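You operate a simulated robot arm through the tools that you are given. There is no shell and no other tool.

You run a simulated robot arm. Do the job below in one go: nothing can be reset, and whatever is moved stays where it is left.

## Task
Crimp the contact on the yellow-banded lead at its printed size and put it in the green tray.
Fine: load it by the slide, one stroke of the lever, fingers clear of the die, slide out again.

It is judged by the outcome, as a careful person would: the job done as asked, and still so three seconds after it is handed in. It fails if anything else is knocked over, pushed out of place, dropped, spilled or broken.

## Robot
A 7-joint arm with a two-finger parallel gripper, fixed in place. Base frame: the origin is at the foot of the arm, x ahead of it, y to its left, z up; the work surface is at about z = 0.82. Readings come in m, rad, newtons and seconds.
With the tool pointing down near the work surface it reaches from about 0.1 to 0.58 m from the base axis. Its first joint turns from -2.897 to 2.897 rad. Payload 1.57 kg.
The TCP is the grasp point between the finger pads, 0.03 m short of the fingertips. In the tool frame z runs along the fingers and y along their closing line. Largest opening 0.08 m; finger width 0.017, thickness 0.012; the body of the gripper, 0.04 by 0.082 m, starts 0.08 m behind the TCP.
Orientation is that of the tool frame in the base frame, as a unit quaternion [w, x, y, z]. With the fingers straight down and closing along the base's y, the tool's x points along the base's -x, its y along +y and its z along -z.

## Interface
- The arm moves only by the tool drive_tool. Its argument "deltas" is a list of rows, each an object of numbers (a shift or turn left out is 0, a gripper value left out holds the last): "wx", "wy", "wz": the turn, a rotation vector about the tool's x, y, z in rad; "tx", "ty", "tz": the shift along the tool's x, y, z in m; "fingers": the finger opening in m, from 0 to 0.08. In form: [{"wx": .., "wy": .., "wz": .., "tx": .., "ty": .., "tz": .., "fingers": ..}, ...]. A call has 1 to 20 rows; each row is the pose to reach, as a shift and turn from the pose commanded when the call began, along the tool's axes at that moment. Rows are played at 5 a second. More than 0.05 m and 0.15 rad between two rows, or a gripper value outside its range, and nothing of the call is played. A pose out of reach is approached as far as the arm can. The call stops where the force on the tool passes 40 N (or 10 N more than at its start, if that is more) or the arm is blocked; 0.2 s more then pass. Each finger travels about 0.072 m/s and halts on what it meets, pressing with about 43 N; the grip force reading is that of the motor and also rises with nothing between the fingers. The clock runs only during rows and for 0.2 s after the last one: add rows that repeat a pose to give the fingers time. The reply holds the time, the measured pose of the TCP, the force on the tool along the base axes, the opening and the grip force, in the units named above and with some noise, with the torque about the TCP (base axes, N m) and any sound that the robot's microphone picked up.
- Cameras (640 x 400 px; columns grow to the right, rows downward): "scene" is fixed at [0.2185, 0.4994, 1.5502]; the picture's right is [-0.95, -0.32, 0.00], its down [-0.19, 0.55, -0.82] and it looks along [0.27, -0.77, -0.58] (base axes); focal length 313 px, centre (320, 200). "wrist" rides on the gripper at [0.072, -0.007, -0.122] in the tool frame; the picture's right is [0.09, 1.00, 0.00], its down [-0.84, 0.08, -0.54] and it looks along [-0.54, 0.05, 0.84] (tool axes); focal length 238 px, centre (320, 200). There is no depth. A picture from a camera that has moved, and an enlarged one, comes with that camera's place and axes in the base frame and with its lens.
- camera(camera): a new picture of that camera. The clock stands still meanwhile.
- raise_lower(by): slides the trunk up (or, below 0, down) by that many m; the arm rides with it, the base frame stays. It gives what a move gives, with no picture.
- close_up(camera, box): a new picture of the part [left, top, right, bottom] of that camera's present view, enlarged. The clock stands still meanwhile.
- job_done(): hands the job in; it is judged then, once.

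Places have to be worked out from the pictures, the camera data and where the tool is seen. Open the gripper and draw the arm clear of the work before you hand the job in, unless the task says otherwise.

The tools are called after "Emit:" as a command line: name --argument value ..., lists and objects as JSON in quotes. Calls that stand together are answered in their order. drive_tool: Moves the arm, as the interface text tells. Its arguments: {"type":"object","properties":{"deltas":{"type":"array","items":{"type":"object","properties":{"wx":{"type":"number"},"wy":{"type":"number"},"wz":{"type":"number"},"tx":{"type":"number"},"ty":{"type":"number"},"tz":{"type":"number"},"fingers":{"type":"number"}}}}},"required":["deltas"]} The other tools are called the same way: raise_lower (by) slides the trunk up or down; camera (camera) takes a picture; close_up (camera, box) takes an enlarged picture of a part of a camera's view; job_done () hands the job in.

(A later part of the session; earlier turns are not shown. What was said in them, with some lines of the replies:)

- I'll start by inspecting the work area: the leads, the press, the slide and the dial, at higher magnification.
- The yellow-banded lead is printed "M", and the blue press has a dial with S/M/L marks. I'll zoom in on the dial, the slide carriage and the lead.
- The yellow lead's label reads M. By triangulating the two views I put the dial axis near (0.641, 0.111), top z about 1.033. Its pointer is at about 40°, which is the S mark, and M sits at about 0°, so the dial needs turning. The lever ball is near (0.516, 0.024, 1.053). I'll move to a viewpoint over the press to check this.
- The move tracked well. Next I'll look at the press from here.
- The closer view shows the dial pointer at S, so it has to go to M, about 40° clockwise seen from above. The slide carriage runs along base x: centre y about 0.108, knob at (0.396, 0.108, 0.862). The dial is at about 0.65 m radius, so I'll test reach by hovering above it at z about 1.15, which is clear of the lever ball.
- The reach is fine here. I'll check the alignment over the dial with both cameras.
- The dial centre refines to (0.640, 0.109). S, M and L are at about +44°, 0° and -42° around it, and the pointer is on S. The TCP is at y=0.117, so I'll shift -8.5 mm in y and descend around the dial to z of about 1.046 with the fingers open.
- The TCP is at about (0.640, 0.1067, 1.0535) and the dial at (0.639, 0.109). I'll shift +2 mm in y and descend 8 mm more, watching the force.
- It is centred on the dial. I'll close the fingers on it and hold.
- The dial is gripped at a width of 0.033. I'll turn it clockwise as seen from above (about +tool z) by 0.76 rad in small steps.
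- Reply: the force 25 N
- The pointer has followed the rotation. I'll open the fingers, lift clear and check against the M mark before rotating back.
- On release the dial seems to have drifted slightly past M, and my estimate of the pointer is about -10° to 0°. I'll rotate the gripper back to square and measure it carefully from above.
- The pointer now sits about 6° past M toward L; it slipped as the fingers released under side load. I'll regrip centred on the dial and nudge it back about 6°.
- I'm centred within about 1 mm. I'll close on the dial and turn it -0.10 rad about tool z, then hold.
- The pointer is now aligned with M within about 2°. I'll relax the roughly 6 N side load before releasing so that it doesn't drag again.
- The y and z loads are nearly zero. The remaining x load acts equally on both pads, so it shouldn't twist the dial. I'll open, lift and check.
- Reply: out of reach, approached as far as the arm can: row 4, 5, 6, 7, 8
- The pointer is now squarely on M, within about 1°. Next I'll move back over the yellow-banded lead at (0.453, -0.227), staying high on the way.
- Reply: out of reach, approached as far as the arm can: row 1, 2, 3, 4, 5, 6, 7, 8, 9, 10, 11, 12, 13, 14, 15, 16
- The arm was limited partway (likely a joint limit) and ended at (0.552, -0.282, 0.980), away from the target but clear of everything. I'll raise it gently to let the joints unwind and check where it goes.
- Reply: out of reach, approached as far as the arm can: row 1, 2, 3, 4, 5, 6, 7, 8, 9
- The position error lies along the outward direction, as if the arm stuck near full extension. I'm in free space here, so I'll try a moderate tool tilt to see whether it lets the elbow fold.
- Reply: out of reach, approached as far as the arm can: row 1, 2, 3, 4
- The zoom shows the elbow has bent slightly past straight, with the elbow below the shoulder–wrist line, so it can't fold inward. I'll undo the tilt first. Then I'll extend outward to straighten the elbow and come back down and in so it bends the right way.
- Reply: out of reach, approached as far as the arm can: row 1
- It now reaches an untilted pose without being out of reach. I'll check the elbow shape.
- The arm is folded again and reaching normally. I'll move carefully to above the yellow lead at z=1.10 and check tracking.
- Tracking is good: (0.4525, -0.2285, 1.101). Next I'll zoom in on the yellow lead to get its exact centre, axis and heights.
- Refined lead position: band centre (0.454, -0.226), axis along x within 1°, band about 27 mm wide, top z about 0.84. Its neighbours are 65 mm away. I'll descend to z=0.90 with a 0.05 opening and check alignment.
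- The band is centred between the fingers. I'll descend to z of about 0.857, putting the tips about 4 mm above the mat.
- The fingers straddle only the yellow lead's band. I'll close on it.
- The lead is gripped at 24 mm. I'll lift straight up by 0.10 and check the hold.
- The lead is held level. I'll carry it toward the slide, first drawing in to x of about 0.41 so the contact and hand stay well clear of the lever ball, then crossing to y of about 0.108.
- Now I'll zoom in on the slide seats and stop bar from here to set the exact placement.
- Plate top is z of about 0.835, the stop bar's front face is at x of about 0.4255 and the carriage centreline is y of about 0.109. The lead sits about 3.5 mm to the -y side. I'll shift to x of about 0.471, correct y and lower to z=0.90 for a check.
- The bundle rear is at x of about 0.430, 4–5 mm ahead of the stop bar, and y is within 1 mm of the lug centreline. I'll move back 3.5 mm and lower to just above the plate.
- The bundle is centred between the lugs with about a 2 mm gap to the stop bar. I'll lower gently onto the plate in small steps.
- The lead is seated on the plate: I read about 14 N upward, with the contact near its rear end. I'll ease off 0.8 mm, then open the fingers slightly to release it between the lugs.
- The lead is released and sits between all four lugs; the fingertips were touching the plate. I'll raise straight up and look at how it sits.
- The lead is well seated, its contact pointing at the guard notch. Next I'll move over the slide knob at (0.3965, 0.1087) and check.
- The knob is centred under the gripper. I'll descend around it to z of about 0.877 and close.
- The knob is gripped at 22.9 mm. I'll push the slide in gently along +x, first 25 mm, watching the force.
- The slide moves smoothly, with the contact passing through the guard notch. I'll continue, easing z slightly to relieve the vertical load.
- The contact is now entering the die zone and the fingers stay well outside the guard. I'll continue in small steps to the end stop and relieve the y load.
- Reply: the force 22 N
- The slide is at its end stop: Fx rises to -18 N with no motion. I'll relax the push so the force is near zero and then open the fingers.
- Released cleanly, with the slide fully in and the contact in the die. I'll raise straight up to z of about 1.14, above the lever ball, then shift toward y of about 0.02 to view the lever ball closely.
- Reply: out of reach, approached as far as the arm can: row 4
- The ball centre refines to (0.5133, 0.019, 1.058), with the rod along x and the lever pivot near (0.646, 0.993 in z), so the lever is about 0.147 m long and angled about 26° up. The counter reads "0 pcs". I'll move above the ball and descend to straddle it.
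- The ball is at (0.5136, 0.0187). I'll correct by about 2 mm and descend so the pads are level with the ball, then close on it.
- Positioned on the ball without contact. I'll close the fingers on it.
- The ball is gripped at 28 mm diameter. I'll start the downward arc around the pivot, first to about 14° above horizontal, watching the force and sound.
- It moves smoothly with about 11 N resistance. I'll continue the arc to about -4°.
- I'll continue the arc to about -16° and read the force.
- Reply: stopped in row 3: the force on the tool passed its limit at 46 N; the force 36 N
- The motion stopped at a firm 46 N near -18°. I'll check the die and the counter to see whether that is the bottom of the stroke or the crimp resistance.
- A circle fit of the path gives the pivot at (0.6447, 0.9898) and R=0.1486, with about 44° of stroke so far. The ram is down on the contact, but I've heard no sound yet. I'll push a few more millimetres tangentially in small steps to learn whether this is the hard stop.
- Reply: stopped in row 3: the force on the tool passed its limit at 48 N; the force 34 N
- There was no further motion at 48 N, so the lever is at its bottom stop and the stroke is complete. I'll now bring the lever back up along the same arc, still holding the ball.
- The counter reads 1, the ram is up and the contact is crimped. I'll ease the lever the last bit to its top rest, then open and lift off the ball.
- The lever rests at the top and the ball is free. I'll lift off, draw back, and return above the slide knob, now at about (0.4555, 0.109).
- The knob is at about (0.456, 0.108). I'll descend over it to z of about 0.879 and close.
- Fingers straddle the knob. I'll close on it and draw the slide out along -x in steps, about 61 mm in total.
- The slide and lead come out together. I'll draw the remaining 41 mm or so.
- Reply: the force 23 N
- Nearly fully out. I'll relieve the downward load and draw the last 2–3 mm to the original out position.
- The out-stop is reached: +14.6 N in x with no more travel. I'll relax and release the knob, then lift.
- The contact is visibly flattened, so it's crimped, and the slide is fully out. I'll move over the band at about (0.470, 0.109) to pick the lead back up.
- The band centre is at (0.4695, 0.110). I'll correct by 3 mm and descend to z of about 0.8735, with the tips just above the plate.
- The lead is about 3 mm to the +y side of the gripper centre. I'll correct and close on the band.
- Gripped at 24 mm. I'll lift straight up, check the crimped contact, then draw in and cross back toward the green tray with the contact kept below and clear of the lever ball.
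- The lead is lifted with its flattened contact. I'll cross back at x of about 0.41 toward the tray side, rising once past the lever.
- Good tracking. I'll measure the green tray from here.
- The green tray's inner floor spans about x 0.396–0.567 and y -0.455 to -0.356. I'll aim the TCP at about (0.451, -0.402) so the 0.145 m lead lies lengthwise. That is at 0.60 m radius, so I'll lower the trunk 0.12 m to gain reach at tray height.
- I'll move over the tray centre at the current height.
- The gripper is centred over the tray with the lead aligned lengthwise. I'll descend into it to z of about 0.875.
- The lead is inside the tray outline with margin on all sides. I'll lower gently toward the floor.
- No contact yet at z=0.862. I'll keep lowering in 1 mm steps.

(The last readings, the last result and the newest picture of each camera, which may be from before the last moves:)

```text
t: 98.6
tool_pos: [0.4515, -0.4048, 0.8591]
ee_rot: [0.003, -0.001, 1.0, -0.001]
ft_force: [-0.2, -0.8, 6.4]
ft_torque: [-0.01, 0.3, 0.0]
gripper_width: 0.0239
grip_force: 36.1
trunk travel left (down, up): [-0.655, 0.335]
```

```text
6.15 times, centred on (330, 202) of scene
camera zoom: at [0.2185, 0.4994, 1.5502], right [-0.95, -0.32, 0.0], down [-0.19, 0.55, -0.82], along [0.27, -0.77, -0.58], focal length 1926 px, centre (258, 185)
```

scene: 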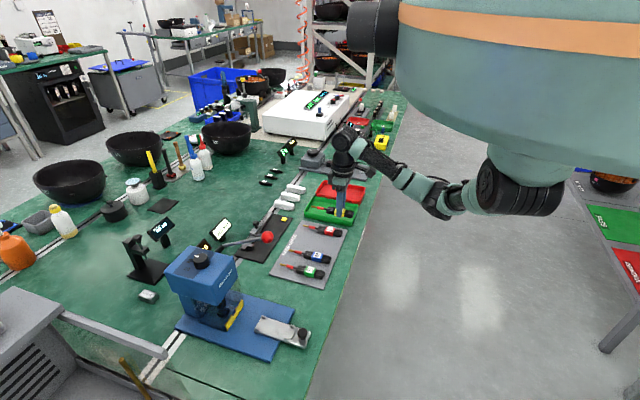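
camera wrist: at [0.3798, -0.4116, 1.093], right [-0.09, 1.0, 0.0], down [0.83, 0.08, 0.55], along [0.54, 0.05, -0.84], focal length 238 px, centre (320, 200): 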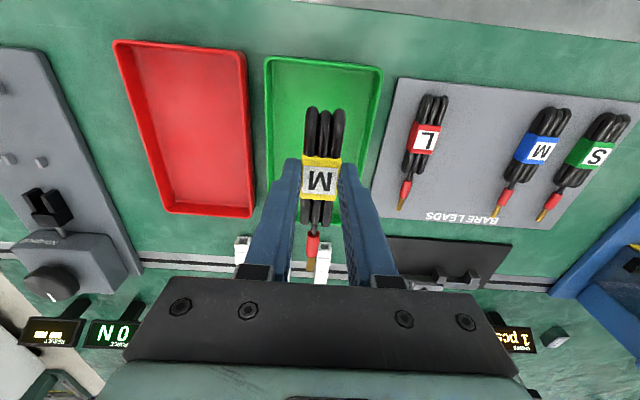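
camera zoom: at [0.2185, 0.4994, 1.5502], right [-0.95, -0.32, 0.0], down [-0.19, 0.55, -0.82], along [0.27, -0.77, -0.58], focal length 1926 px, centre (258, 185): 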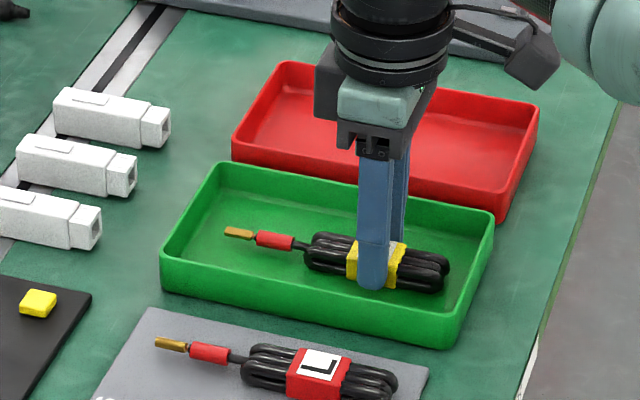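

Contact at 6.4 N: the lead is resting on the tray floor. I'll open the fingers modestly, then lift straight up.

Emit:
drive_tool --deltas '[{"fingers": 0.026}, {"fingers": 0.034}, {"fingers": 0.038}, {"fingers": 0.038}, {"tz": -0.01}, {"tz": -0.03}, {"tz": -0.07}, {"tz": -0.11}, {"tz": -0.11}]'

Emit:
close_up --camera "scene" --box '[290, 170, 370, 235]'

Emit:
close_up --camera "wrist" --box '[210, 60, 430, 290]'

```text
t: 100.6
tool_pos: [0.4499, -0.4029, 0.9707]
ee_rot: [0.003, -0.002, 1.0, 0.001]
ft_force: [-0.1, 0.3, 0.4]
ft_torque: [-0.01, 0.0, -0.01]
gripper_width: 0.0379
grip_force: 0.1
trunk travel left (down, up): [-0.655, 0.335]
```

```text
6.15 times, centred on (330, 202) of scene
camera zoom: at [0.2185, 0.4994, 1.5502], right [-0.95, -0.32, 0.0], down [-0.19, 0.55, -0.82], along [0.27, -0.77, -0.58], focal length 1926 px, centre (258, 185)
```

zoom: 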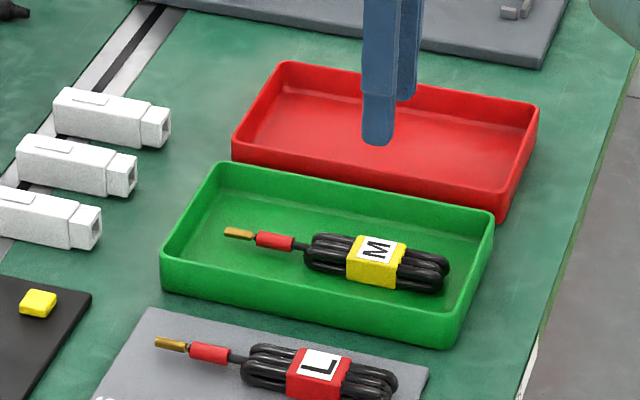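

```text
1.74 times, centred on (320, 175) of wrist
camera zoom: at [0.3771, -0.4105, 1.0924], right [-0.09, 1.0, 0.0], down [0.83, 0.08, 0.55], along [0.54, 0.05, -0.84], focal length 414 px, centre (320, 244)
```

zoom: 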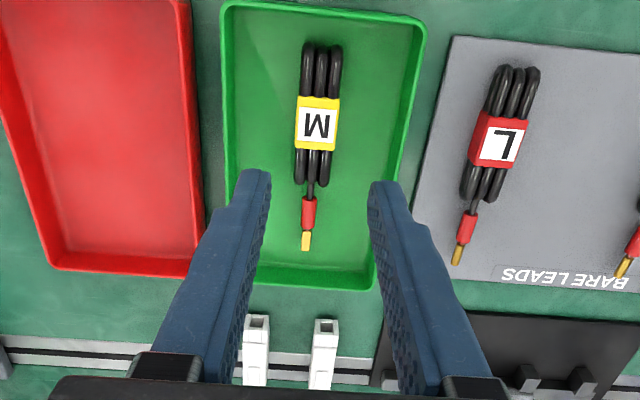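

The lead lies flat in the green tray. I'll raise the trunk back, lift clear with the gripper open and take a final look at everything.

Emit:
raise_lower --by 0.12

Emit:
drive_tool --deltas '[{"tz": -0.03, "tx": 0.01, "ty": 0.03, "fingers": 0.06}, {"tz": -0.06, "tx": 0.02, "ty": 0.06}, {"tz": -0.09, "tx": 0.03, "ty": 0.09, "fingers": 0.08}, {"tz": -0.12, "tx": 0.04, "ty": 0.12}, {"tz": -0.15, "tx": 0.05, "ty": 0.15}, {"tz": -0.17, "tx": 0.05, "ty": 0.17}, {"tz": -0.17, "tx": 0.05, "ty": 0.17}]'

Emit:
camera --camera "scene"

Emit:
camera --camera "wrist"

```text
t: 102.1
tool_pos: [0.4504, -0.4031, 1.0903]
ee_rot: [0.002, -0.001, 1.0, 0.001]
ft_force: [-0.2, 0.0, 0.4]
ft_torque: [0.0, 0.03, 0.01]
gripper_width: 0.0379
grip_force: 0.0
trunk travel left (down, up): [-0.775, 0.215]
```

```text
t: 103.7
tool_pos: [0.3968, -0.2342, 1.2577]
ee_rot: [0.003, -0.001, 1.0, 0.0]
ft_force: [0.3, -0.5, -0.1]
ft_torque: [0.0, -0.02, -0.04]
gripper_width: 0.0802
grip_force: 0.0
trunk travel left (down, up): [-0.775, 0.215]
```

```text
taken
```

scene: 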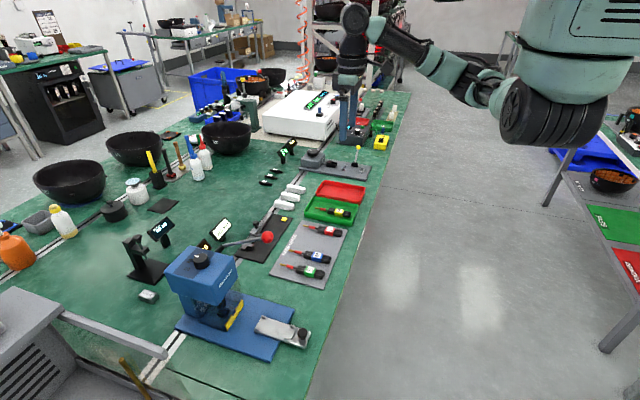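

```text
taken
camera wrist: at [0.3245, -0.2421, 1.3795], right [-0.09, 1.0, 0.0], down [0.83, 0.08, 0.55], along [0.54, 0.05, -0.84], focal length 238 px, centre (320, 200)
```

wrist: 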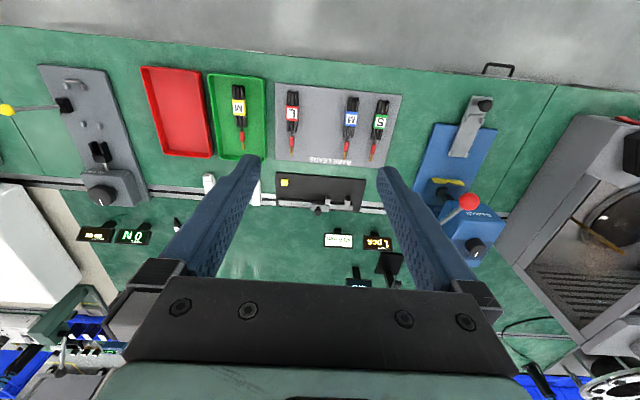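

I'll take one last close look at the lead in the tray, the dial and counter, and the slide and lever.

Emit:
close_up --camera "wrist" --box '[190, 65, 290, 170]'

Emit:
close_up --camera "wrist" --box '[350, 170, 510, 280]'

Emit:
close_up --camera "scene" --box '[160, 180, 370, 370]'

```text
3.81 times, centred on (240, 118) of wrist
camera zoom: at [0.3245, -0.2421, 1.3795], right [-0.09, 1.0, 0.0], down [0.83, 0.08, 0.55], along [0.54, 0.05, -0.84], focal length 908 px, centre (625, 514)
```

zoom: 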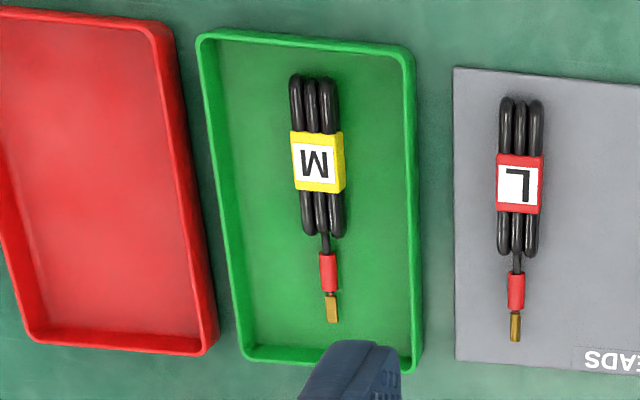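

```text
3.64 times, centred on (430, 225) of wrist
camera zoom: at [0.3245, -0.2421, 1.3795], right [-0.09, 1.0, 0.0], down [0.83, 0.08, 0.55], along [0.54, 0.05, -0.84], focal length 867 px, centre (-80, 109)
```

zoom: 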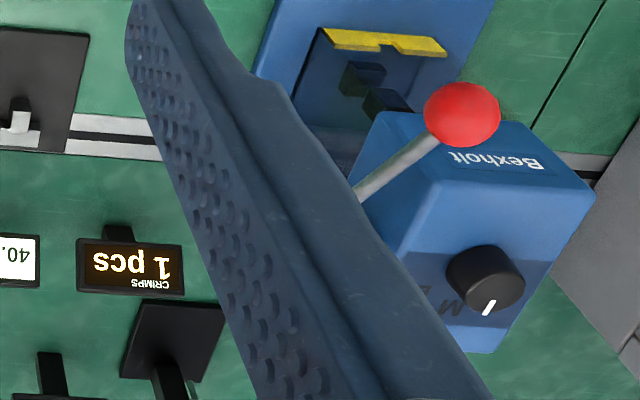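

```text
2.11 times, centred on (265, 275) of scene
camera zoom: at [0.2185, 0.4994, 1.5502], right [-0.95, -0.32, 0.0], down [-0.19, 0.55, -0.82], along [0.27, -0.77, -0.58], focal length 659 px, centre (436, 42)
```

zoom: 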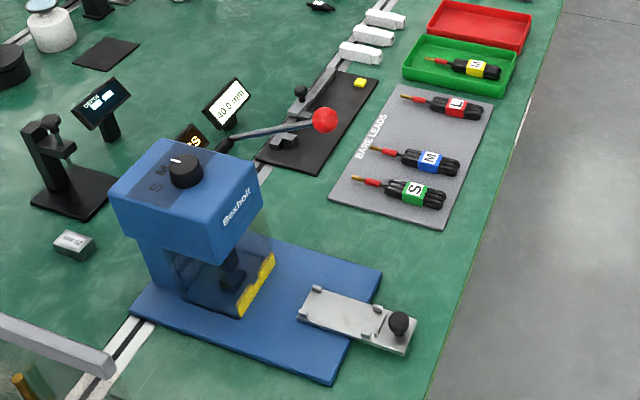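

The yellow M lead is crimped and lies flat in the green tray, and the counter reads 1. The dial is at M, the lever is up, the slide is out and empty, and nothing else has moved. The gripper is open and clear, so I'm handing the job in.

Emit:
job_done

```text
The job is handed in.
```

The contact on the yellow-banded lead is crimped at its printed size, M, and the lead is lying flat in the green tray.

- **Size setting:** the press dial was on S, so I turned it to M. It slipped about 6° past M when I first let go, so I nudged it back; it then read within about 1° of the mark.
- **Crimp:** I loaded the lead by the slide to its end stop and gave the lever one full stroke to its bottom stop. The counter reads 1, and the contact is visibly flattened. The gripper stayed outside the guard throughout.
- **After the stroke:** the lever is back up, and the slide is fully out and empty.
- **Arm fault:** the arm over-extended once after I set the dial and drifted about 10 cm off its path. It touched nothing, and I recovered it before going on.
- **Other items:** nothing else looks moved in the final pictures. The gripper is open and the arm is clear of the work.
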